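You operate a simulated robot arm through the tools that you are given. There is no shell and no other tool. Be economical: measure what you need, move in short steps, check, and stop when the job is done.

You run a simulated robot arm. Do the job below in one go: nothing can be reset, and whatever is moved stays where it is left.

## Task
Lock the end stop at the red mark and butt the red strip against it.

The check looks at the end state, three seconds after you hand in, the way a careful person would. Anything else that was tipped, shoved, dropped, spilled or broken makes it a failure.

## Robot
A 7-joint arm with a two-finger parallel gripper, fixed in place. Base frame: the origin is at the foot of the arm, x ahead of it, y to its left, z up; the work surface is at about z = 0.812. Lengths are in m, angles in degrees, forces in N, time in s.
Its first joint turns from -149.0 to 149.0 degrees. Payload 3.43 kg.
The tool frame sits at the grasp point between the pads (the TCP): z along the fingers, y along the line on which they close. The tips reach 0.03 m beyond it. Largest opening 0.094 m; finger width 0.028, thickness 0.01; the body of the gripper, 0.05 by 0.096 m, starts 0.055 m behind the TCP.
Orientation is told as [roll, pitch, yaw] about the base's x, y, z axes, in that order, counted from this pose: with the fingers straight down and closing along the base's y, the tool's x points along the base's -x, its y along +y and its z along -z.

## Interface
- The arm moves only by the tool drive_tool. Its argument "plan" is one flat list of numbers, 7 for each row, row after row: the shift along the tool's x, y, z in m, then the turn, a rotation vector about the tool's x, y, z in degrees, then the opening, from 0 (shut) to 1 (fully open). In form: [tx, ty, tz, wx, wy, wz, gripper, tx, ty, tz, wx, wy, wz, gripper, ...]. A call has 1 to 20 rows; each row shifts and turns the commanded pose from where the row before left it, along the tool's axes as they then stand. A row lasts 0.2 s, in which the tool goes at most 0.05 m and 8.6 degrees; a call with a longer step from one row to the next is refused whole, and so is a gripper value outside its range. Where a pose cannot be reached the arm comes as near as it can. A force on the tool above 40 N (or 10 N above the force at the start of the call, whichever is more), or a blocked arm, ends the call early, and 0.2 s more pass. The fingers move at their own pace (about 0.045 m/s each) and stop on an object; they squeeze with about 39 N. The grip force told is the motor's: it shows also when the fingers shut on nothing. Time passes only in rows, and 0.2 s behind the last, so rows that do not move let the fingers close. The reply holds the time, the measured pose of the TCP, the force on the tool along the base axes, the opening and the grip force, in the units named above and with some noise, with the torque about the TCP (base axes, N m) and any sound that the robot's microphone picked up.
- Cameras (640 x 400 px; columns grow to the right, rows downward): "scene" is fixed at [0.3968, 0.4978, 1.4047]; the picture's right is [0.22, -0.98, 0.00], its down [-0.93, -0.21, -0.31] and it looks along [0.30, 0.07, -0.95] (base axes); focal length 214 px, centre (320, 200). "wrist" rides on the gripper at [0.076, 0.014, -0.102] in the tool frame; the picture's right is [-0.18, 0.98, 0.00], its down [-0.75, -0.14, -0.64] and it looks along [-0.63, -0.12, 0.77] (tool axes); focal length 243 px, centre (320, 200). There is no depth. A picture from a camera that has moved, and an enlarged one, comes with that camera's place and axes in the base frame and with its lens. The place of the scene camera against the robot may be out by one fixed shift of up to 0.012 m in any direction.
- camera(camera): a new picture of that camera. The clock stands still meanwhile.
- enlarge(camera, box): a new picture of the part [left, top, right, bottom] of that camera's present view, enlarged. The clock stands still meanwhile.
- job_done(): hands the job in; it is judged then, once.

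Go step by step. Nothing tells you positions but the pictures and the camera data: compare them with the known pose of the tool, close in by small moves and look again before you grip or let go. The budget is 120 turns and 84 pictures, counting those below and the enlarged ones. Unless the task says otherwise, let go and move clear before handing in, and close with one line.

The tools are called after "Call:" as a command line: name --argument value ..., lists and objects as JSON in quotes. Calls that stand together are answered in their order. drive_tool: Moves the arm, as the interface text tells. Its arguments: {"type":"object","properties":{"plan":{"type":"array","items":{"type":"number"}}},"required":["plan"]} The other tools are called the same way: camera (camera) takes a picture; enlarge (camera, box) takes an enlarged picture of a part of a camera's view; job_done () hands the job in.

At the start:

```text
t: 0.0
tcp_pos: [0.8626, 0.4823, 1.2537]
orientation: [0.3, -0.5, 0.1]
contact_force: [0.0, 0.6, 0.1]
wrist_torque: [0.01, 0.0, -0.02]
grip_width: 0.0939
grasp_force: 0.0
```

scene: 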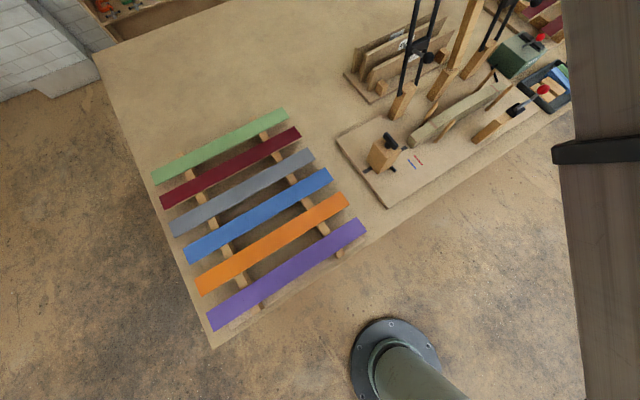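
wrist: 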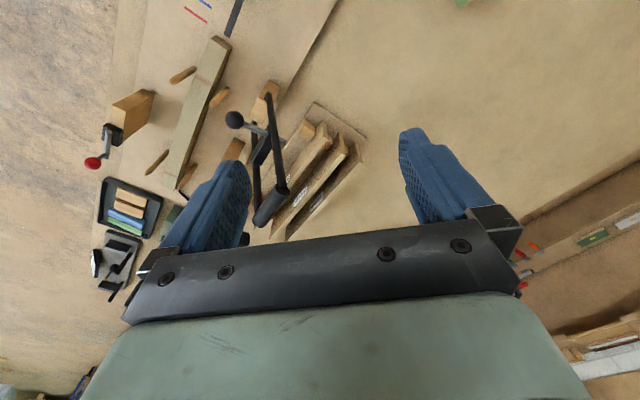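

I see strips on two rails at the left, and a fixture board with a stop block, red/blue marks and some clamps at the right. I'll enlarge the fixture first.

Call:
enlarge --camera "scene" --box '[330, 60, 530, 210]'

Call:
enlarge --camera "scene" --box '[360, 115, 440, 185]'

Call:
enlarge --camera "wrist" --box '[80, 0, 340, 240]'

Call:
enlarge --camera "scene" --box '[140, 90, 380, 340]'

```text
2.67 times, centred on (430, 135) of scene
camera zoom: at [0.3968, 0.4978, 1.4047], right [0.22, -0.98, 0.0], down [-0.93, -0.21, -0.31], along [0.3, 0.07, -0.95], focal length 572 px, centre (27, 373)
```

zoom: 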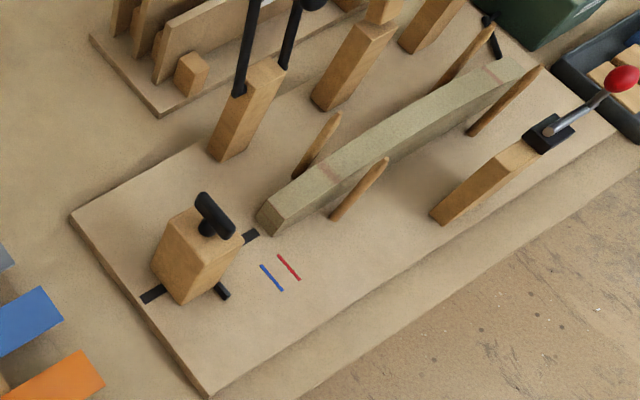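

```text
5.71 times, centred on (400, 150) of scene
camera zoom: at [0.3968, 0.4978, 1.4047], right [0.22, -0.98, 0.0], down [-0.93, -0.21, -0.31], along [0.3, 0.07, -0.95], focal length 1226 px, centre (-137, 486)
```

zoom: 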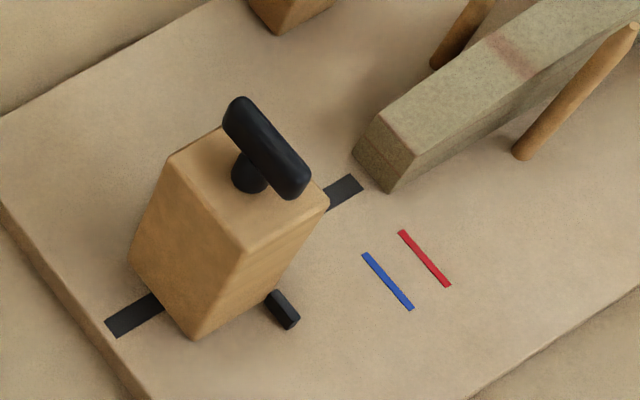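

```text
1.67 times, centred on (210, 120) of wrist
camera zoom: at [0.7853, 0.4958, 1.3542], right [0.18, 0.98, 0.01], down [0.75, -0.14, 0.65], along [0.64, -0.12, -0.76], focal length 404 px, centre (503, 333)
```

zoom: 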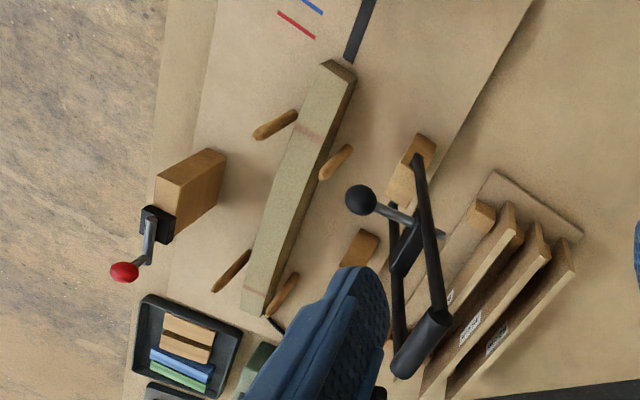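

```text
1.60 times, centred on (260, 215) of scene
camera zoom: at [0.3968, 0.4978, 1.4047], right [0.22, -0.98, 0.0], down [-0.93, -0.21, -0.31], along [0.3, 0.07, -0.95], focal length 343 px, centre (416, 176)
```

zoom: 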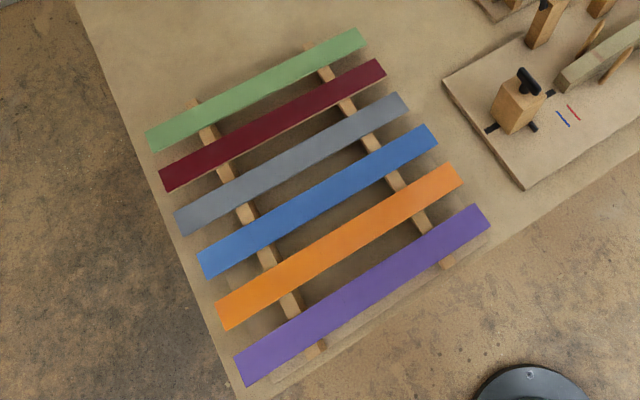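

The fixture's stop slides in a slot with a T-handle lock, and the dark red strip is the second in the rack. I'll check the other reddish things at the upper right, and the far part of the fixture.

Call:
enlarge --camera "scene" --box '[460, 0, 600, 120]'

Call:
enlarge --camera "scene" --box '[340, 0, 500, 110]'

Call:
enlarge --camera "scene" --box '[240, 100, 340, 170]'

```text
3.33 times, centred on (530, 60) of scene
camera zoom: at [0.3968, 0.4978, 1.4047], right [0.22, -0.98, 0.0], down [-0.93, -0.21, -0.31], along [0.3, 0.07, -0.95], focal length 715 px, centre (-380, 667)
```

zoom: 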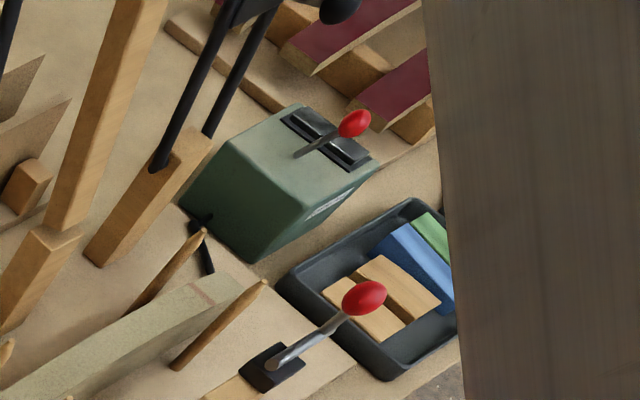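

```text
3.64 times, centred on (420, 55) of scene
camera zoom: at [0.3968, 0.4978, 1.4047], right [0.22, -0.98, 0.0], down [-0.93, -0.21, -0.31], along [0.3, 0.07, -0.95], focal length 780 px, centre (-44, 727)
```

zoom: 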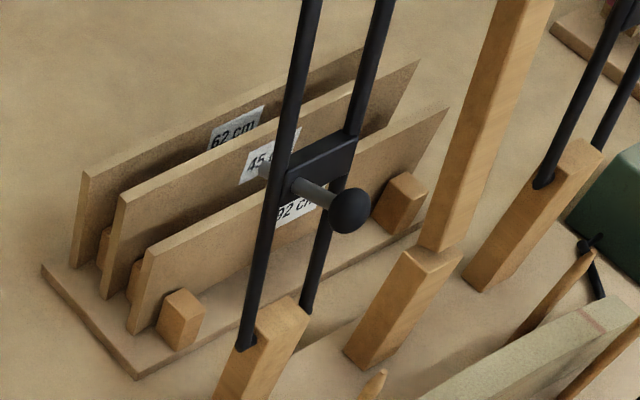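

```text
5.71 times, centred on (290, 135) of scene
camera zoom: at [0.3968, 0.4978, 1.4047], right [0.22, -0.98, 0.0], down [-0.93, -0.21, -0.31], along [0.3, 0.07, -0.95], focal length 1226 px, centre (491, 571)
```

zoom: 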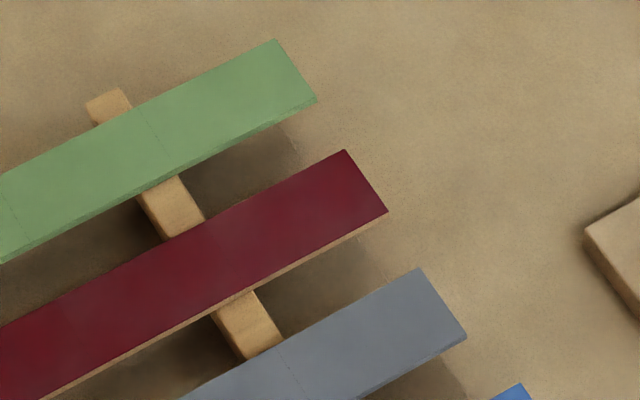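

The other red items are out of reach, so the rack's dark red strip is the one to use. Next I bring the wrist camera to look over the fixture.

Call:
drive_tool --plan '[0.0378, -0.0165, 0.012, 0, 0, 0, 1, 0.0378, -0.0165, 0.012, 0, 0, 0, 1, 0.0378, -0.0165, 0.012, 0, 0, 0, 1, 0.0378, -0.0165, 0.012, 0, 0, 0, 1, 0.0378, -0.0165, 0.012, 0, 0, 0, 1, 0.0378, -0.0165, 0.012, 0, 0, 0, 1, 0.0378, -0.0165, 0.012, 0, 0, 0, 1, 0.0378, -0.0165, 0.012, 0, 0, 0, 1]'

Call:
camera --camera "wrist"

```text
t: 1.8
tcp_pos: [0.5784, 0.3613, 1.1122]
orientation: [0.6, -0.9, 0.0]
contact_force: [0.2, -0.5, 0.5]
wrist_torque: [0.01, 0.01, -0.01]
grip_width: 0.0938
grasp_force: 0.2
out of reach, approached as far as the arm can: row 2, 3, 4, 5, 6, 7, 8
```

```text
74 pictures are left
camera wrist: at [0.4999, 0.375, 1.2141], right [0.18, 0.98, 0.01], down [0.74, -0.15, 0.65], along [0.64, -0.11, -0.76], focal length 243 px, centre (320, 200)
```

wrist: 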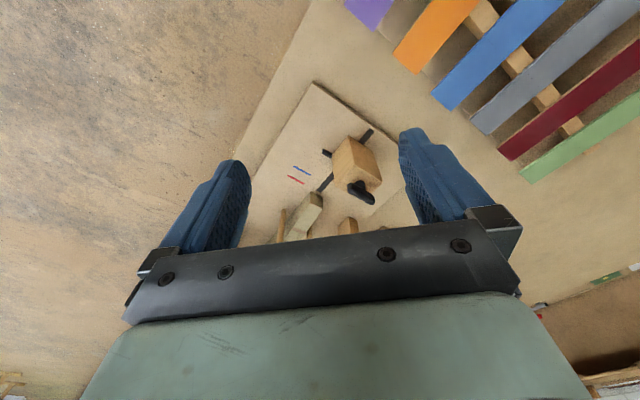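

The stop, marks and slot show between the fingers. I'll enlarge here.

Call:
enlarge --camera "wrist" --box '[240, 80, 400, 240]'

```text
2.50 times, centred on (320, 160) of wrist
camera zoom: at [0.4999, 0.375, 1.2141], right [0.18, 0.98, 0.01], down [0.74, -0.15, 0.65], along [0.64, -0.11, -0.76], focal length 606 px, centre (320, 300)
```

zoom: 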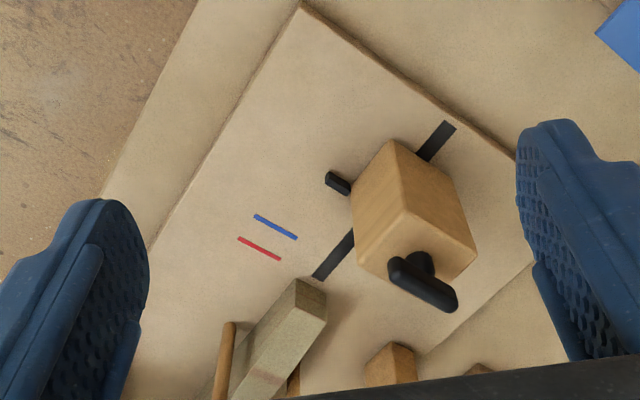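

The pointer sits at the stop's front face, and the slot runs at about 45°: front face s≈0.26, red mark ≈0.344. I'll move above the stop with the tool yawed -45°.

Call:
drive_tool --plan '[-0.035, 0.01, 0.0, 0, 0, 0, 1, -0.035, 0.01, 0.0, 0, 0, 0, 1, -0.035, 0.01, 0.0, 0, 0, 0, 1, -0.035, 0.01, 0.0, 0, 0, 0, 1, 0, 0, 0, 0, 0, 7.5, 1, 0, 0, 0, 0, 0, 7.5, 1, 0, 0, 0, 0, 0, 7.5, 1, 0, 0, 0, 0, 0, 7.5, 1, 0, 0, 0, 0, 0, 7.5, 1, 0, 0, 0, 0, 0, 7.5, 1]'

Call:
camera --camera "wrist"

```text
t: 4.0
tcp_pos: [0.7189, 0.4015, 1.1141]
orientation: [0.4, -0.2, -45.2]
contact_force: [0.3, -0.4, 0.4]
wrist_torque: [0.01, 0.01, -0.02]
grip_width: 0.0938
grasp_force: 0.2
```

```text
72 pictures are left
camera wrist: at [0.6734, 0.4651, 1.2166], right [0.83, 0.56, 0.01], down [0.43, -0.64, 0.64], along [0.37, -0.53, -0.77], focal length 243 px, centre (320, 200)
```

wrist: 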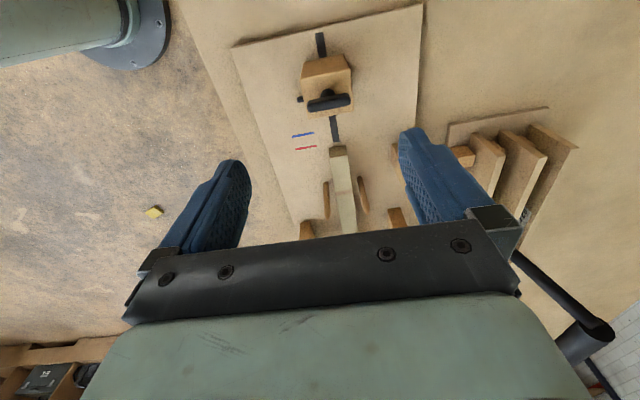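

Call:
enlarge --camera "wrist" --box '[230, 10, 430, 240]'

Call:
enlarge --camera "wrist" --box '[280, 20, 380, 110]'

```text
1.74 times, centred on (330, 125) of wrist
camera zoom: at [0.6734, 0.4651, 1.2166], right [0.83, 0.56, 0.01], down [0.43, -0.64, 0.64], along [0.37, -0.53, -0.77], focal length 422 px, centre (303, 330)
```

zoom: 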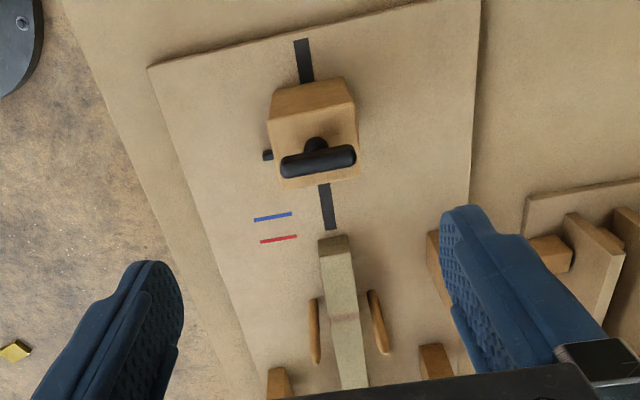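

```text
4.44 times, centred on (330, 65) of wrist
camera zoom: at [0.6734, 0.4651, 1.2166], right [0.83, 0.56, 0.01], down [0.43, -0.64, 0.64], along [0.37, -0.53, -0.77], focal length 1078 px, centre (276, 800)
```

zoom: 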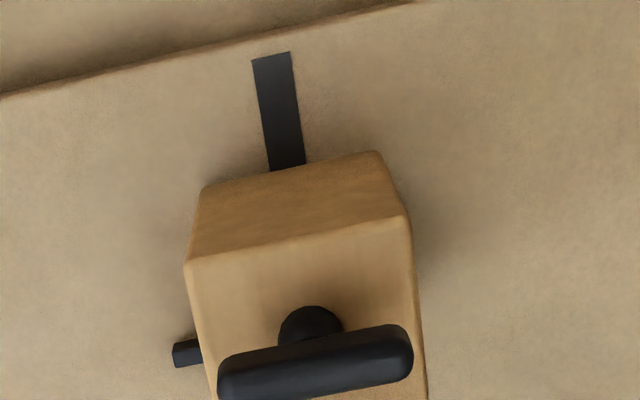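

The block is about 56 mm wide across the slot, with its top near z 0.918 and the T-bar top near 0.957. I'll come down partway over it and look again.

Call:
drive_tool --plan '[-0.005, 0.004, 0.035, 0, 0, 0, 1, -0.005, 0.004, 0.035, 0, 0, 0, 1, 0, 0, 0.03, 0, 0, 0, 1]'

Call:
camera --camera "wrist"

Call:
camera --camera "scene"

```text
t: 4.8
tcp_pos: [0.7318, 0.3996, 1.0141]
orientation: [0.4, -0.1, -45.0]
contact_force: [-0.7, -0.4, 0.2]
wrist_torque: [-0.03, -0.03, 0.0]
grip_width: 0.0939
grasp_force: 0.0
```

```text
69 pictures are left
camera wrist: at [0.6861, 0.4636, 1.1159], right [0.83, 0.56, 0.01], down [0.43, -0.64, 0.64], along [0.37, -0.53, -0.77], focal length 243 px, centre (320, 200)
```

wrist: 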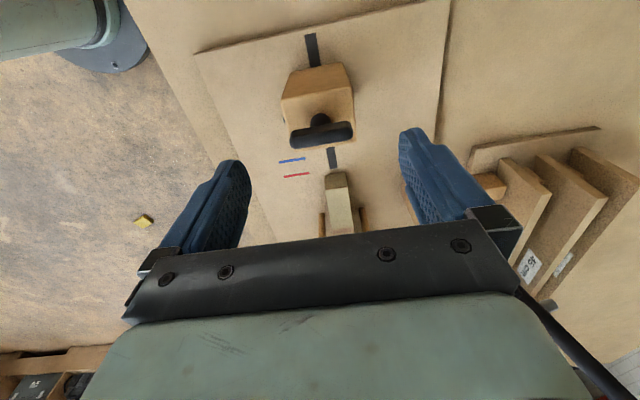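

```text
68 pictures are left
```

scene: 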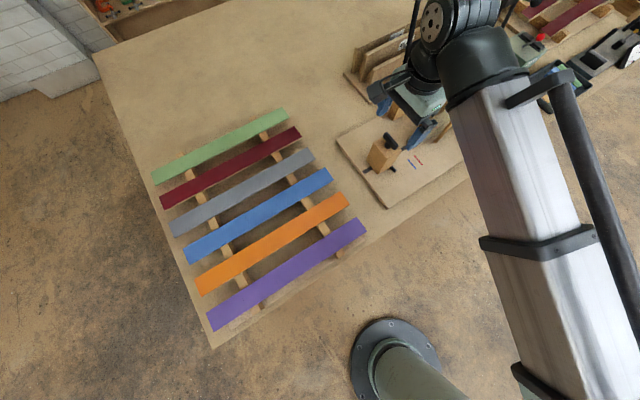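

I'm centred over the block laterally and along the slot. Descending to TCP z≈0.913, then gripping gently and looking.

Call:
drive_tool --plan '[0, -0.001, 0.035, 0, 0, 0, 1, 0, 0, 0.035, 0, 0, 0, 1, 0, 0, 0.03, 0, 0, 0, 1]'

Call:
camera --camera "wrist"

Call:
enlarge --camera "scene" --box '[340, 0, 500, 200]'

```text
t: 5.6
tcp_pos: [0.7318, 0.4, 0.9136]
orientation: [0.4, -0.1, -45.0]
contact_force: [0.2, -0.5, -0.4]
wrist_torque: [0.03, -0.01, 0.0]
grip_width: 0.0943
grasp_force: 0.0
```

```text
67 pictures are left
camera wrist: at [0.6868, 0.4631, 1.016], right [0.83, 0.56, 0.01], down [0.43, -0.64, 0.64], along [0.37, -0.53, -0.77], focal length 243 px, centre (320, 200)
```

wrist: 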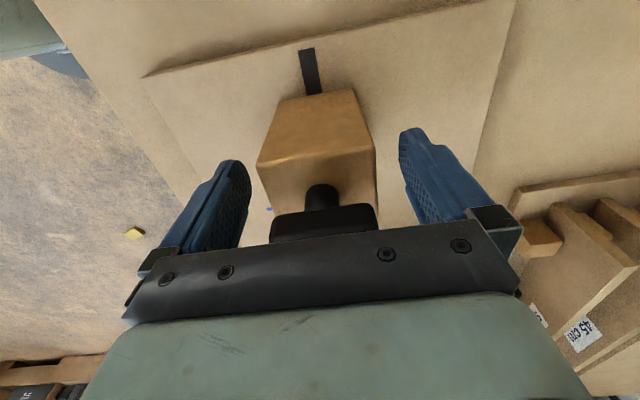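

```text
2.00 times, centred on (420, 100) of scene
camera zoom: at [0.3968, 0.4978, 1.4047], right [0.22, -0.98, 0.0], down [-0.93, -0.21, -0.31], along [0.3, 0.07, -0.95], focal length 429 px, centre (120, 400)
```

zoom: 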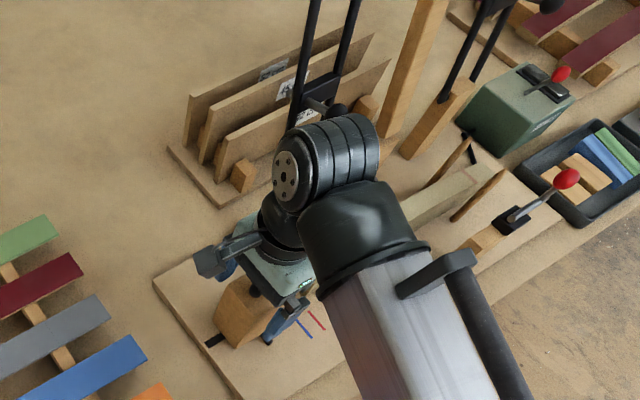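

The fingers straddle the block below the T-bar. Close to grip it.

Call:
drive_tool --plan '[0, 0, 0, 0, 0, 0, 0.45, 0, 0, 0, 0, 0, 0, 0.4, 0, 0, 0, 0, 0, 0, 0.4, 0, 0, 0, 0, 0, 0, 0.4]'

```text
t: 6.6
tcp_pos: [0.7322, 0.3985, 0.9129]
orientation: [0.4, 0.0, -45.1]
contact_force: [-0.5, 0.0, -4.0]
wrist_torque: [0.06, -0.17, 0.02]
grip_width: 0.0643
grasp_force: 44.8
```

Gripped at 64 mm. I'll try a small push toward the red mark to see whether the stop slides freely.

Call:
drive_tool --plan '[-0.003, 0, 0, 0, 0, 0, 0.4, -0.003, 0, 0, 0, 0, 0, 0.4, -0.003, 0, 0, 0, 0, 0, 0.4]'

Call:
camera --camera "wrist"

```text
t: 7.4
tcp_pos: [0.7387, 0.3942, 0.9162]
orientation: [0.4, 0.0, -45.0]
contact_force: [-18.3, 14.2, -4.4]
wrist_torque: [-0.02, 0.05, -0.13]
grip_width: 0.0645
grasp_force: 38.2
```

```text
65 pictures are left
camera wrist: at [0.6921, 0.4578, 1.0172], right [0.82, 0.57, 0.01], down [0.43, -0.64, 0.64], along [0.37, -0.53, -0.77], focal length 243 px, centre (320, 200)
```

wrist: 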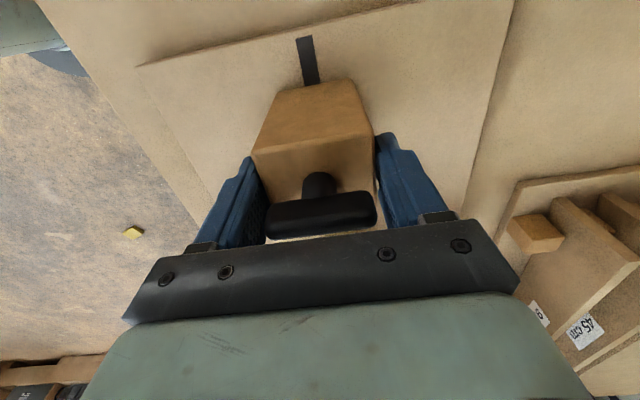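

The fingers slid along the block while it stayed put, so the stop is locked now. I'll let go, lift, and turn the gripper 90° to work the T-handle.

Call:
drive_tool --plan '[0.004, 0, 0, 0, 0, 0, 0.6, 0.005, 0, 0, 0, 0, 0, 1, 0, 0, 0, 0, 0, 0, 1, 0, 0, -0.04, 0, 0, 0, 1, 0, 0, -0.04, 0, 0, 0, 1, 0, 0, -0.02, 0, 0, -7.5, 1, 0, 0, 0, 0, 0, -7.5, 1, 0, 0, 0, 0, 0, -7.5, 1, 0, 0, 0, 0, 0, -7.5, 1, 0, 0, 0, 0, 0, -7.5, 1, 0, 0, 0, 0, 0, -7.5, 1, 0, 0, 0, 0, 0, -7.5, 1, 0, 0, 0, 0, 0, -7.5, 1, 0, 0, 0, 0, 0, -7.5, 1, 0, 0, 0, 0, 0, -7.5, 1, 0, 0, 0, 0, 0, -7.5, 1, 0, 0, 0, 0, 0, -7.5, 1]'

Call:
camera --camera "wrist"

```text
t: 11.0
tcp_pos: [0.7308, 0.3998, 1.0141]
orientation: [-0.1, -0.4, 45.2]
contact_force: [-0.2, -1.2, 1.1]
wrist_torque: [-0.02, 0.03, 0.0]
grip_width: 0.0938
grasp_force: 0.2
```

```text
64 pictures are left
camera wrist: at [0.6657, 0.355, 1.1161], right [-0.57, 0.82, 0.0], down [0.63, 0.43, 0.65], along [0.53, 0.37, -0.76], focal length 243 px, centre (320, 200)
```

wrist: 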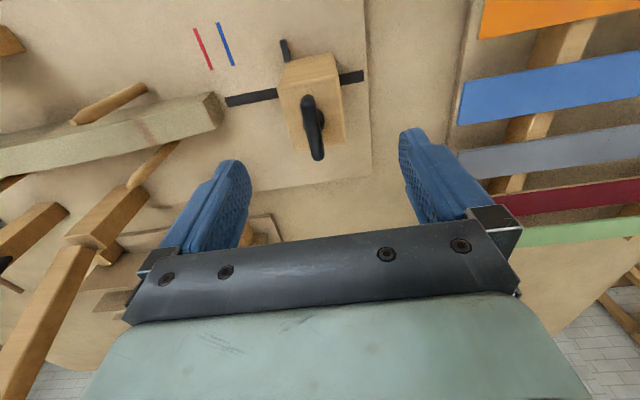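

Two views put the T-bar's centre at s≈0.2437, c≈0.798, z≈0.938. I'll shift 5 mm and lower around it.

Call:
drive_tool --plan '[0, -0.005, 0.03, 0, 0, 0, 0.6, 0, 0, 0.02, 0, 0, 0, 0.6, 0, 0, 0.014, 0, 0, 0, 0.6]'

Call:
camera --camera "wrist"

```text
t: 11.8
tcp_pos: [0.7342, 0.3958, 0.9498]
orientation: [0.0, -0.5, 45.1]
contact_force: [-0.9, 0.4, -0.2]
wrist_torque: [-0.01, 0.02, 0.02]
grip_width: 0.0564
grasp_force: 0.0
```

```text
63 pictures are left
camera wrist: at [0.6694, 0.3521, 1.052], right [-0.56, 0.83, 0.0], down [0.63, 0.43, 0.65], along [0.54, 0.37, -0.76], focal length 243 px, centre (320, 200)
```

wrist: 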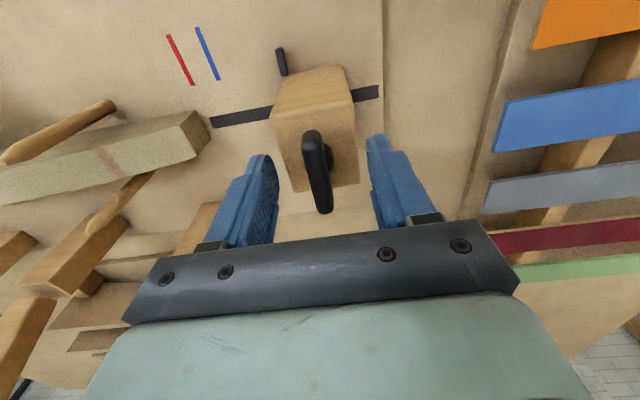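

The bar is centred between the fingers. Close, then try turning counterclockwise (loosen) in small steps.

Call:
drive_tool --plan '[0, 0, 0.003, 0, 0, 0, 0.3, 0, 0, 0, 0, 0, 0, 0, 0, 0, 0, 0, 0, 0, 0, 0, 0, 0, 0, 0, 0, 0, 0, 0, 0, 0, 0, 0, 0]'

```text
t: 13.0
tcp_pos: [0.7348, 0.3969, 0.9471]
orientation: [-0.1, -0.5, 45.0]
contact_force: [2.7, -1.2, -0.6]
wrist_torque: [0.21, 0.03, 0.0]
grip_width: 0.0172
grasp_force: 45.3
```

Call:
drive_tool --plan '[0, 0, 0, 0, 0, -5, 0, 0, 0, 0, 0, 0, -5, 0, 0, 0, 0, 0, 0, -5, 0]'

Call:
camera --camera "wrist"

```text
t: 13.8
tcp_pos: [0.7344, 0.3963, 0.9477]
orientation: [-0.3, -0.4, 60.1]
contact_force: [3.5, -4.1, 4.8]
wrist_torque: [0.35, -0.06, -0.02]
grip_width: 0.0174
grasp_force: 44.7
```

```text
62 pictures are left
camera wrist: at [0.6831, 0.3369, 1.0493], right [-0.76, 0.65, 0.0], down [0.49, 0.58, 0.65], along [0.42, 0.49, -0.76], focal length 243 px, centre (320, 200)
```

wrist: 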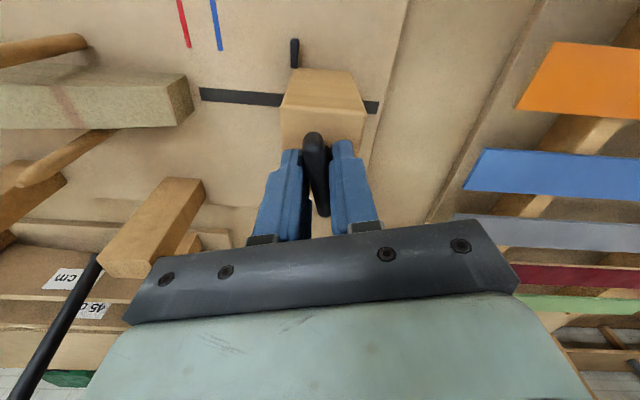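

The handle turns freely. Continue counterclockwise toward 90°, or until it stops.

Call:
drive_tool --plan '[0, 0, 0, 0, 0, -6, 0, 0, 0, 0, 0, 0, -6, 0, 0, 0, 0, 0, 0, -6, 0, 0, 0, 0, 0, 0, -6, 0, 0, 0, 0, 0, 0, -6, 0, 0, 0, 0, 0, 0, -6, 0]'

Call:
camera --camera "wrist"

```text
t: 15.2
tcp_pos: [0.7349, 0.3959, 0.9478]
orientation: [-0.5, -0.2, 96.0]
contact_force: [5.8, -1.5, 12.6]
wrist_torque: [0.94, 0.27, -0.03]
grip_width: 0.0171
grasp_force: 45.2
```

```text
61 pictures are left
camera wrist: at [0.7276, 0.3184, 1.0495], right [-1.0, 0.08, -0.01], down [0.06, 0.76, 0.65], along [0.06, 0.64, -0.76], focal length 243 px, centre (320, 200)
```

wrist: 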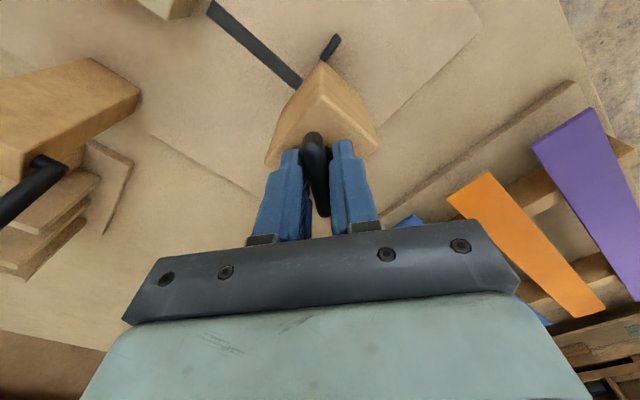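

Turned 51° with little torque; the upward force suggests the screw is rising. Continue while lifting slightly.

Call:
drive_tool --plan '[0, 0, -0.0007, 0, 0, -6, 0, 0, 0, -0.0007, 0, 0, -6, 0, 0, 0, 0, 0, 0, -6, 0, 0, 0, 0, 0, 0, -6, 0, 0, 0, 0, 0, 0, -6, 0, 0, 0, 0, 0, 0, -6, 0]'

Call:
camera --camera "wrist"

```text
t: 16.6
tcp_pos: [0.7359, 0.3958, 0.9482]
orientation: [-0.3, 0.1, 132.0]
contact_force: [5.9, -0.2, -15.8]
wrist_torque: [0.33, 0.59, 0.0]
grip_width: 0.0174
grasp_force: 45.3
```

```text
60 pictures are left
camera wrist: at [0.7744, 0.3299, 1.05], right [-0.85, -0.52, -0.01], down [-0.4, 0.65, 0.64], along [-0.33, 0.55, -0.77], focal length 243 px, centre (320, 200)
```

wrist: 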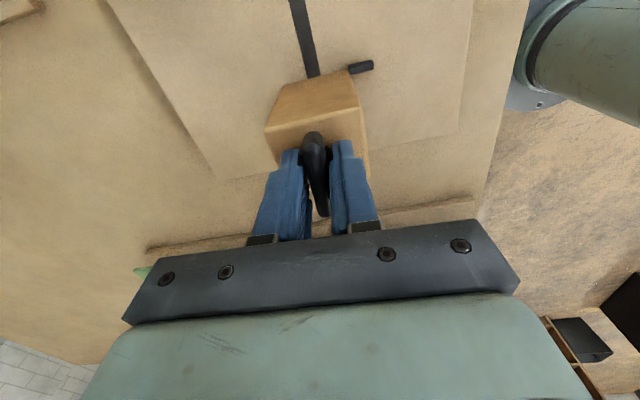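

The handle is now nearly along the slot. I'll test by pulling the handle 6 mm toward the mark and see whether the stop follows.

Call:
drive_tool --plan '[0, 0, 0.0007, 0, 0, -3, 0, 0.003, 0, 0, 0, 0, 0, 0, 0.003, 0, 0, 0, 0, 0, 0]'

Call:
camera --camera "wrist"

```text
t: 17.4
tcp_pos: [0.7382, 0.3934, 0.9484]
orientation: [-0.5, 0.0, 135.0]
contact_force: [1.1, 3.3, -8.6]
wrist_torque: [-0.24, 0.08, -0.01]
grip_width: 0.0174
grasp_force: 44.9
```

```text
59 pictures are left
camera wrist: at [0.7816, 0.328, 1.05], right [-0.82, -0.57, -0.01], down [-0.44, 0.63, 0.64], along [-0.36, 0.53, -0.77], focal length 243 px, centre (320, 200)
```

wrist: 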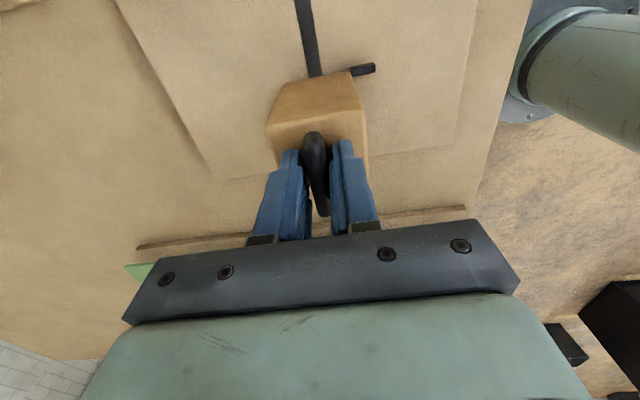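

The stop follows freely. Slide about 45 mm further and check the pointer against the marks.

Call:
drive_tool --plan '[0.009, 0, 0, 0, 0, 0, 0, 0.009, 0, 0, 0, 0, 0, 0, 0.009, 0, 0, 0, 0, 0, 0, 0.009, 0, 0, 0, 0, 0, 0, 0.009, 0, 0, 0, 0, 0, 0]'

Call:
enlarge --camera "wrist" --box '[240, 0, 440, 160]'

Call:
enlarge --camera "scene" --box '[340, 60, 480, 210]'

```text
t: 18.6
tcp_pos: [0.7699, 0.3603, 0.9478]
orientation: [-0.5, 0.1, 135.0]
contact_force: [2.8, 4.0, -3.4]
wrist_torque: [0.11, 0.38, -0.03]
grip_width: 0.0172
grasp_force: 44.6
```

```text
2.50 times, centred on (340, 80) of wrist
camera zoom: at [0.8134, 0.296, 1.05], right [-0.82, -0.57, -0.01], down [-0.44, 0.63, 0.64], along [-0.36, 0.53, -0.77], focal length 606 px, centre (270, 500)
```

zoom: 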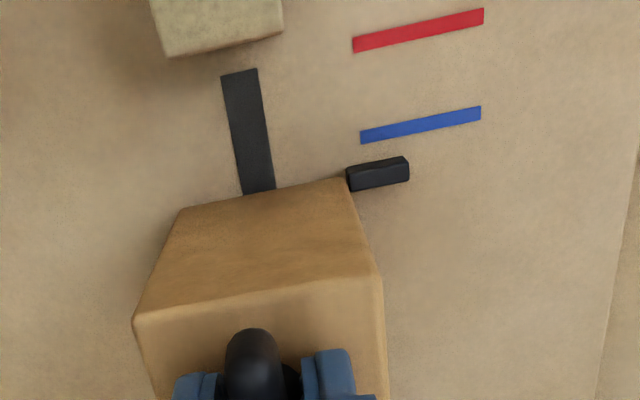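

```text
2.67 times, centred on (410, 135) of scene
camera zoom: at [0.3968, 0.4978, 1.4047], right [0.22, -0.98, 0.0], down [-0.93, -0.21, -0.31], along [0.3, 0.07, -0.95], focal length 572 px, centre (80, 373)
```

zoom: 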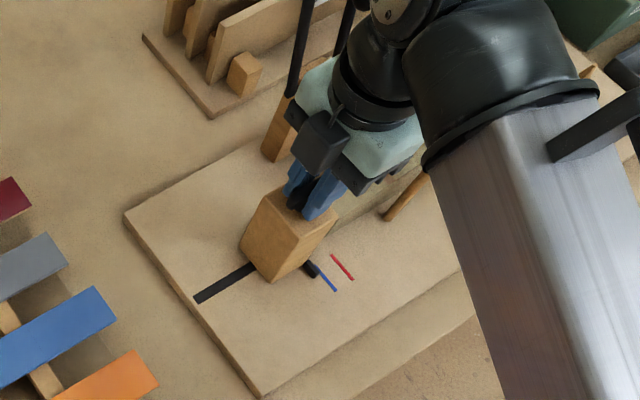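

Clear view: the pointer (front face) has about 36 mm to go to the red line. Move 30 mm, then look.

Call:
drive_tool --plan '[0.01, 0, 0, 0, 0, 0, 0, 0.01, 0, 0, 0, 0, 0, 0, 0.01, 0, 0, 0, 0, 0, 0, 0, 0, 0, 0, 0, 0, 0]'

Call:
enlarge --camera "wrist" --box '[280, 10, 420, 110]'

```text
t: 19.6
tcp_pos: [0.7917, 0.3389, 0.9482]
orientation: [-0.5, 0.1, 134.9]
contact_force: [4.8, 7.7, -3.1]
wrist_torque: [0.07, 0.19, 0.0]
grip_width: 0.0172
grasp_force: 44.8
```

```text
4.00 times, centred on (350, 60) of wrist
camera zoom: at [0.8347, 0.2746, 1.05], right [-0.82, -0.57, -0.01], down [-0.44, 0.63, 0.64], along [-0.36, 0.53, -0.77], focal length 970 px, centre (200, 760)
```

zoom: 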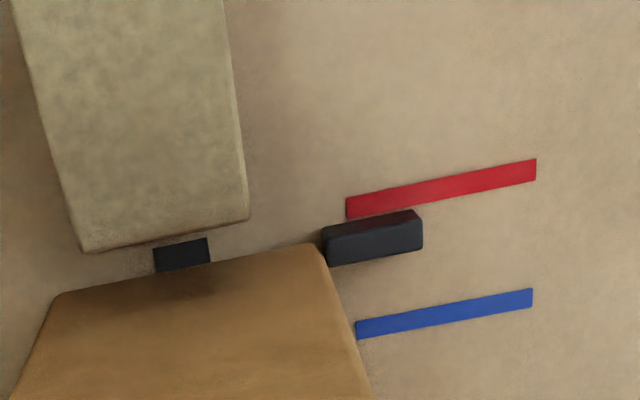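

Remaining distance is about 5.9 mm (face line to red line centre). Move 5.5 mm and re-look.

Call:
drive_tool --plan '[0.003, 0, 0, 0, 0, 0, 0, 0.0025, 0, 0, 0, 0, 0, 0, 0, 0, 0, 0, 0, 0, 0, 0, 0, 0, 0, 0, 0, 0]'

Call:
enlarge --camera "wrist" --box '[280, 10, 420, 110]'

```text
t: 20.6
tcp_pos: [0.7966, 0.336, 0.9473]
orientation: [-0.4, 0.1, 135.1]
contact_force: [3.6, 3.0, -6.0]
wrist_torque: [-0.09, 0.12, 0.02]
grip_width: 0.0173
grasp_force: 45.4
```

```text
4.00 times, centred on (350, 60) of wrist
camera zoom: at [0.8386, 0.271, 1.0501], right [-0.83, -0.56, -0.01], down [-0.44, 0.63, 0.64], along [-0.36, 0.53, -0.77], focal length 970 px, centre (200, 760)
```

zoom: 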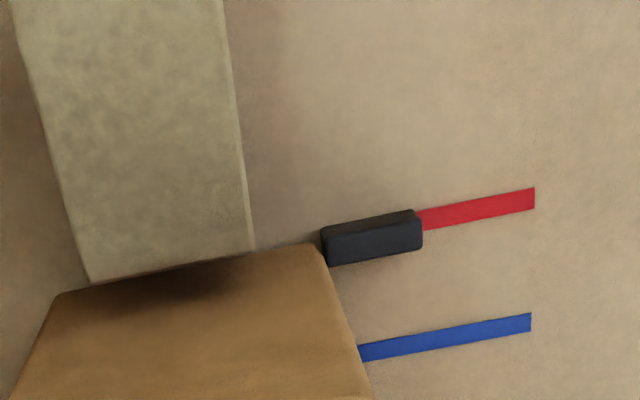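

The pointer now sits on the red line to within under 1 mm. Turn the handle clockwise back 90° to lock.

Call:
drive_tool --plan '[0, 0, 0, 0, 0, 7.5, 0, 0, 0, 0, 0, 0, 7.5, 0, 0, 0, 0, 0, 0, 7.5, 0, 0, 0, 0, 0, 0, 7.5, 0, 0, 0, 0, 0, 0, 7.5, 0, 0, 0, 0, 0, 0, 7.5, 0]'

Call:
enlarge --camera "wrist" --box '[240, 0, 440, 160]'

```text
t: 22.0
tcp_pos: [0.7964, 0.3347, 0.948]
orientation: [-0.3, -0.2, 89.9]
contact_force: [2.3, 1.7, -9.4]
wrist_torque: [-0.93, 0.19, 0.02]
grip_width: 0.0174
grasp_force: 44.8
```

```text
2.50 times, centred on (340, 80) of wrist
camera zoom: at [0.7805, 0.2586, 1.0497], right [-0.98, 0.19, -0.01], down [0.14, 0.75, 0.65], along [0.12, 0.63, -0.76], focal length 606 px, centre (270, 500)
```

zoom: 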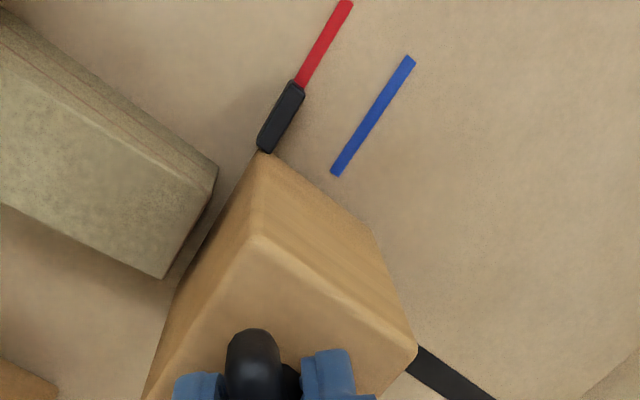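

The pointer is well aligned. Finish the lock turn.

Call:
drive_tool --plan '[0, 0, 0, 0, 0, 7.5, 0, 0, 0, 0, 0, 0, 7.5, 0, 0, 0, 0, 0, 0, 7.5, 0, 0, 0, 0, 0, 0, 7.5, 0, 0, 0, 0, 0, 0, 7.5, 0, 0, 0, 0, 0, 0, 7.5, 0]'

Call:
enlarge --camera "wrist" --box '[200, 0, 400, 160]'

```text
t: 23.4
tcp_pos: [0.7969, 0.3335, 0.9488]
orientation: [0.0, -0.5, 44.9]
contact_force: [-0.3, -0.6, -12.9]
wrist_torque: [-0.09, 0.48, 0.18]
grip_width: 0.0171
grasp_force: 44.4
```

```text
2.50 times, centred on (300, 80) of wrist
camera zoom: at [0.7308, 0.291, 1.0495], right [-0.56, 0.83, 0.0], down [0.63, 0.43, 0.65], along [0.54, 0.36, -0.76], focal length 606 px, centre (370, 500)
```

zoom: 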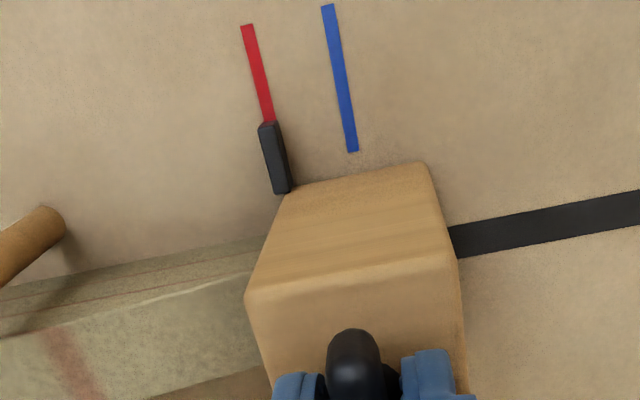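

Pointer still on red. I feel for the end of the lock travel with a few more degrees.

Call:
drive_tool --plan '[0, 0, 0.0006, 0, 0, 2, 0, 0, 0, 0, 0, 0, 2, 0, 0, 0, 0, 0, 0, 0, 0]'

```text
t: 24.2
tcp_pos: [0.7971, 0.3351, 0.9486]
orientation: [-0.1, -0.5, 41.0]
contact_force: [0.4, 0.1, 3.8]
wrist_torque: [-0.06, 0.24, 0.11]
grip_width: 0.0173
grasp_force: 44.7
```

Test the lock by a gentle 2 mm push along the slot through the handle.

Call:
drive_tool --plan '[0, -0.002, 0, 0, 0, 0, 0, 0, 0, 0, 0, 0, 0, 0]'

Call:
enlarge --camera "wrist" --box '[200, 0, 400, 160]'

```text
t: 24.8
tcp_pos: [0.797, 0.335, 0.9488]
orientation: [-0.1, -0.6, 41.0]
contact_force: [-5.9, 12.0, 7.5]
wrist_torque: [0.33, 0.24, 0.03]
grip_width: 0.0173
grasp_force: 44.7
```

```text
2.50 times, centred on (300, 80) of wrist
camera zoom: at [0.7284, 0.295, 1.0495], right [-0.51, 0.86, 0.0], down [0.66, 0.38, 0.65], along [0.56, 0.33, -0.76], focal length 606 px, centre (370, 500)
```

zoom: 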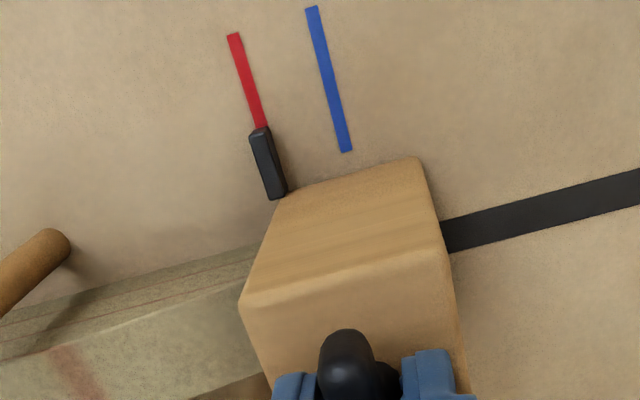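

Locked: 13 N gives no motion. Release slightly, lift straight up and survey the form and pegs.

Call:
drive_tool --plan '[0, 0.002, 0, 0, 0, 0, 0.45, 0, 0, 0, 0, 0, 0, 0.45, 0, 0, -0.03, 0, 0, 0, 0.45, 0, 0, -0.04, 0, 0, 0, 0.45, 0, 0, -0.04, 0, 0, 4, 0.45, 0, 0, -0.04, 0, 0, 0, 1, 0, 0, -0.04, 0, 0, 0, 1]'

Call:
camera --camera "wrist"

```text
t: 26.4
tcp_pos: [0.7963, 0.3348, 1.1365]
orientation: [0.0, -0.4, 37.0]
contact_force: [0.1, -0.1, 0.3]
wrist_torque: [0.0, 0.01, 0.0]
grip_width: 0.0943
grasp_force: 0.2
```

```text
51 pictures are left
camera wrist: at [0.7248, 0.3, 1.2389], right [-0.44, 0.9, 0.0], down [0.68, 0.34, 0.65], along [0.58, 0.29, -0.76], focal length 243 px, centre (320, 200)
```

wrist: 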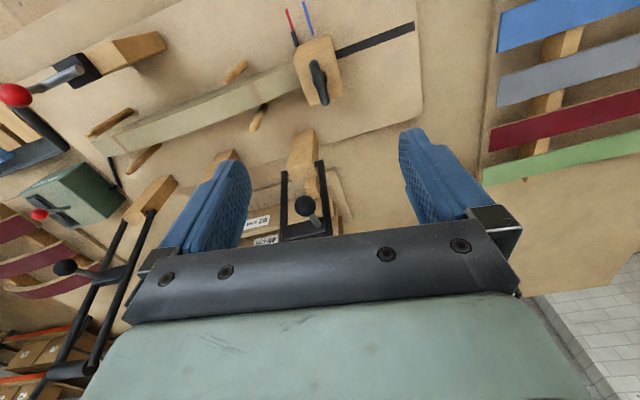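

Call:
enlarge --camera "wrist" --box '[70, 20, 350, 190]'

Call:
enlarge --camera "wrist" --box '[200, 20, 360, 140]'

```text
2.29 times, centred on (210, 105) of wrist
camera zoom: at [0.7248, 0.3, 1.2389], right [-0.44, 0.9, 0.0], down [0.68, 0.34, 0.65], along [0.58, 0.29, -0.76], focal length 555 px, centre (571, 417)
```

zoom: 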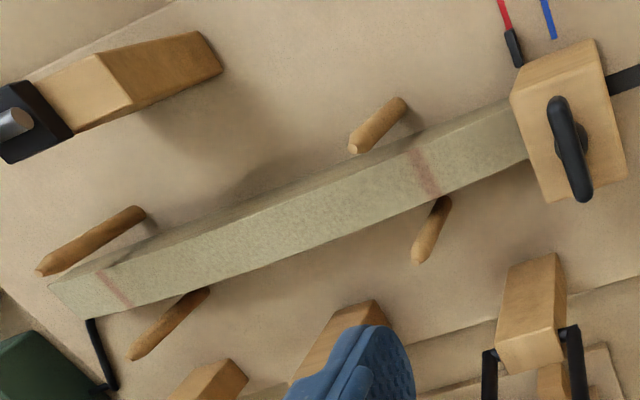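

```text
3.33 times, centred on (280, 80) of wrist
camera zoom: at [0.7248, 0.3, 1.2389], right [-0.44, 0.9, 0.0], down [0.68, 0.34, 0.65], along [0.58, 0.29, -0.76], focal length 809 px, centre (453, 600)
```

zoom: 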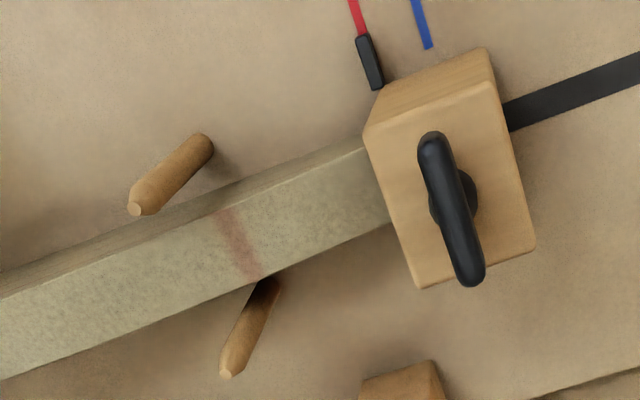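

The stop is done. The red strip lies parallel to the slot at c≈1.01 (s −0.33…0.09). I move the tool over toward its near end to measure it.

Call:
drive_tool --plan '[-0.01035, 0.04325, 0, 0, 0, 0, 1, -0.01035, 0.04325, 0, 0, 0, 0, 1, -0.01035, 0.04325, 0, 0, 0, 0, 1, -0.01035, 0.04325, 0, 0, 0, 0, 1, -0.01035, 0.04325, 0, 0, 0, 0, 1, -0.01035, 0.04325, 0, 0, 0, 0, 1, -0.01035, 0.04325, 0, 0, 0, 0, 1, -0.01035, 0.04325, 0, 0, 0, 0, 1, 0, 0, 0, 0, 0, 7.45, 1, 0, 0, 0, 0, 0, 7.45, 1, 0, 0, 0, 0, 0, 7.45, 1, 0, 0, 0, 0, 0, 7.45, 1, 0, 0, 0, 0, 0, 7.45, 1, 0, 0, 0, 0, 0, 7.45, 1, 0, 0, 0, 0, 0, 7.45, 1, 0, 0, 0, 0, 0, 7.45, 1, 0, 0, 0, 0, 0, 7.45, 1, 0, 0, 0, 0, 0, 7.45, 1, 0, 0, 0, 0, 0, 7.45, 1]'

Call:
camera --camera "wrist"

Call:
enlarge --camera "scene" --box '[340, 60, 520, 210]'

```text
t: 30.4
tcp_pos: [0.6533, 0.6583, 1.1383]
orientation: [0.5, -0.2, -45.1]
contact_force: [-0.4, -0.3, -0.1]
wrist_torque: [0.01, 0.05, 0.04]
grip_width: 0.094
grasp_force: 0.0
```

```text
48 pictures are left
camera wrist: at [0.6079, 0.7234, 1.24], right [0.83, 0.56, 0.01], down [0.43, -0.64, 0.64], along [0.37, -0.53, -0.77], focal length 243 px, centre (320, 200)
```

wrist: 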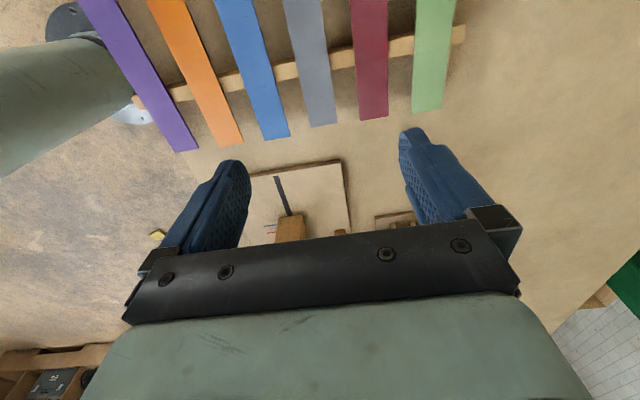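

```text
2.67 times, centred on (430, 135) of scene
camera zoom: at [0.3968, 0.4978, 1.4047], right [0.22, -0.98, 0.0], down [-0.93, -0.21, -0.31], along [0.3, 0.07, -0.95], focal length 572 px, centre (27, 373)
```

zoom: 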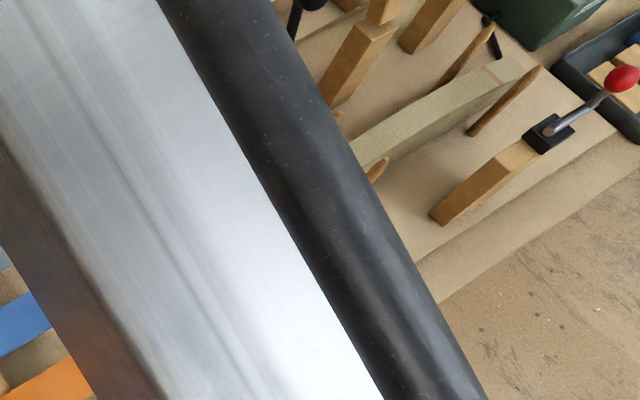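

Strip width ≈43 mm, with gaps of ≈40 mm to its neighbours. Now I test reach by moving above its near end at z≈0.95, with the gripper partly open.

Call:
drive_tool --plan '[-0.0056, 0.0154, 0.0376, 0, 0, 0, 0.75, -0.0056, 0.0154, 0.0376, 0, 0, 0, 0.75, -0.0056, 0.0154, 0.0376, 0, 0, 0, 0.75, -0.0056, 0.0154, 0.0376, 0, 0, 0, 0.75, -0.0056, 0.0154, 0.0376, 0, 0, 0, 0.75]'

Call:
camera --camera "wrist"

```text
t: 31.6
tcp_pos: [0.7289, 0.6957, 0.95]
orientation: [0.6, -0.1, -45.0]
contact_force: [0.0, -1.0, -0.5]
wrist_torque: [0.04, -0.02, -0.03]
grip_width: 0.0705
grasp_force: 0.1
```

```text
46 pictures are left
camera wrist: at [0.683, 0.7589, 1.053], right [0.82, 0.57, 0.01], down [0.43, -0.64, 0.64], along [0.37, -0.53, -0.77], focal length 243 px, centre (320, 200)
```

wrist: 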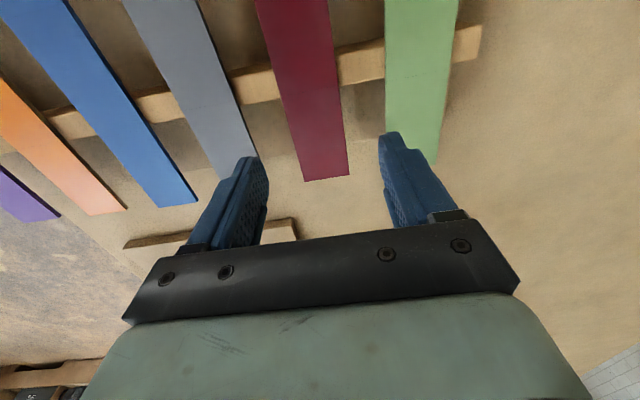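

It reaches fine here. A flip-free plan works: grip the strip near its middle (between the rails, s≈−0.12) and translate it. Move back along the strip to its middle at this height.

Call:
drive_tool --plan '[0.0375, -0.001, 0, 0, 0, 0, 0.75, 0.0375, -0.001, 0, 0, 0, 0, 0.75, 0.0375, -0.001, 0, 0, 0, 0, 0.75, 0.0375, -0.001, 0, 0, 0, 0, 0.75, 0, 0, 0.02, 0, 0, 0, 0.75, 0, 0, 0.02, 0, 0, 0, 0.75]'

Call:
camera --camera "wrist"

Call:
camera --camera "scene"

```text
t: 33.0
tcp_pos: [0.618, 0.7969, 0.9111]
orientation: [0.4, 0.0, -45.0]
contact_force: [-0.4, 0.4, 0.5]
wrist_torque: [0.01, -0.01, -0.04]
grip_width: 0.0705
grasp_force: 0.0
```

```text
45 pictures are left
camera wrist: at [0.5734, 0.8612, 1.0125], right [0.82, 0.57, 0.01], down [0.43, -0.63, 0.64], along [0.37, -0.53, -0.77], focal length 243 px, centre (320, 200)
```

wrist: 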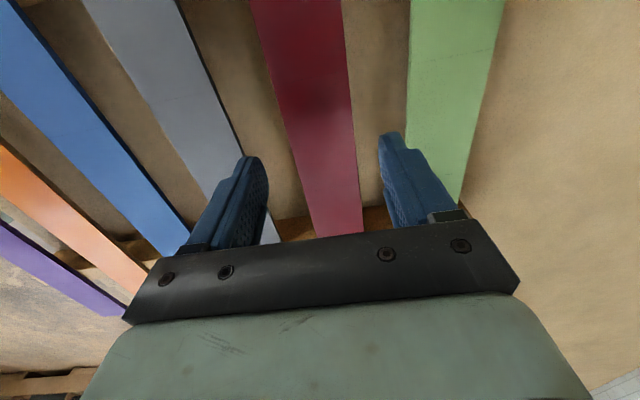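

```text
44 pictures are left
```

scene: 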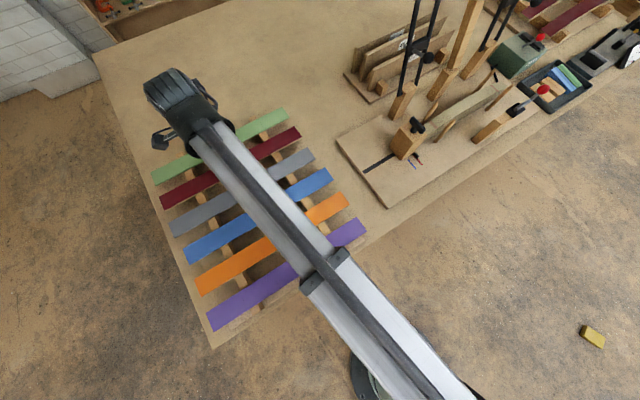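

Centred over the strip. Lower in small steps to z≈0.865 and look.

Call:
drive_tool --plan '[0, 0, 0.016, 0, 0, 0, 0.75, 0, 0, 0.016, 0, 0, 0, 0.75, 0, 0, 0.013, 0, 0, 0, 0.75]'

Call:
camera --camera "wrist"

```text
t: 33.8
tcp_pos: [0.6199, 0.7979, 0.8655]
orientation: [0.4, -0.1, -45.0]
contact_force: [-0.2, 0.8, -1.1]
wrist_torque: [0.02, 0.03, -0.02]
grip_width: 0.0706
grasp_force: 0.1
```

```text
43 pictures are left
camera wrist: at [0.5749, 0.8617, 0.9676], right [0.82, 0.57, 0.01], down [0.43, -0.64, 0.64], along [0.37, -0.53, -0.77], focal length 243 px, centre (320, 200)
```

wrist: 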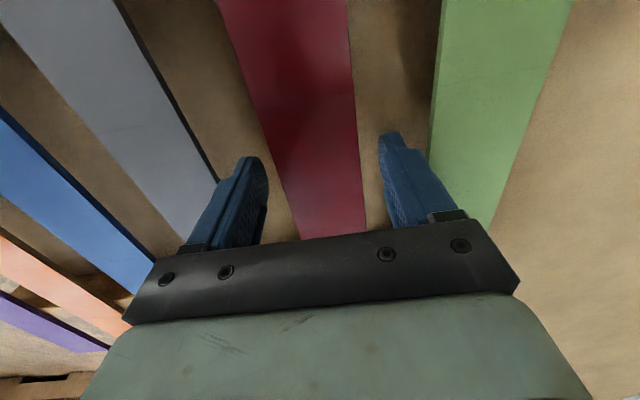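

The strip's top is near z 0.847. Lower 10 mm more and close on its edges.

Call:
drive_tool --plan '[0, -0.001, 0.01, 0, 0, 0, 0.75, 0, 0, 0, 0, 0, 0, 0.5, 0, 0, 0, 0, 0, 0, 0.4, 0, 0, 0, 0, 0, 0, 0.35, 0, 0, 0, 0, 0, 0, 0.35, 0, 0, 0, 0, 0, 0, 0.35]'

Call:
camera --camera "wrist"

```text
t: 35.2
tcp_pos: [0.6181, 0.7975, 0.8546]
orientation: [0.4, 0.0, -45.0]
contact_force: [-0.1, 0.4, -0.3]
wrist_torque: [0.03, -0.01, 0.04]
grip_width: 0.0493
grasp_force: 38.7
```

```text
42 pictures are left
camera wrist: at [0.574, 0.8615, 0.9575], right [0.82, 0.57, 0.01], down [0.43, -0.64, 0.64], along [0.37, -0.53, -0.77], focal length 243 px, centre (320, 200)
```

wrist: 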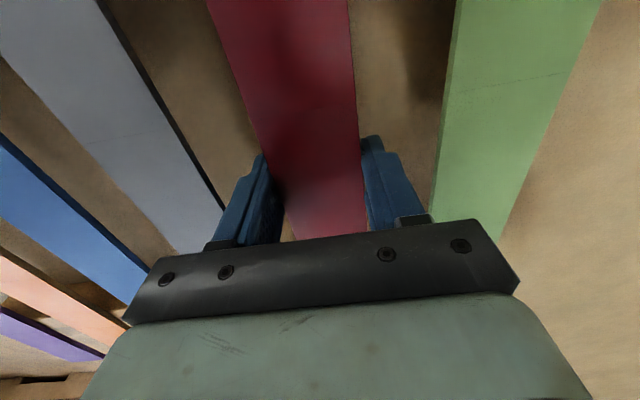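

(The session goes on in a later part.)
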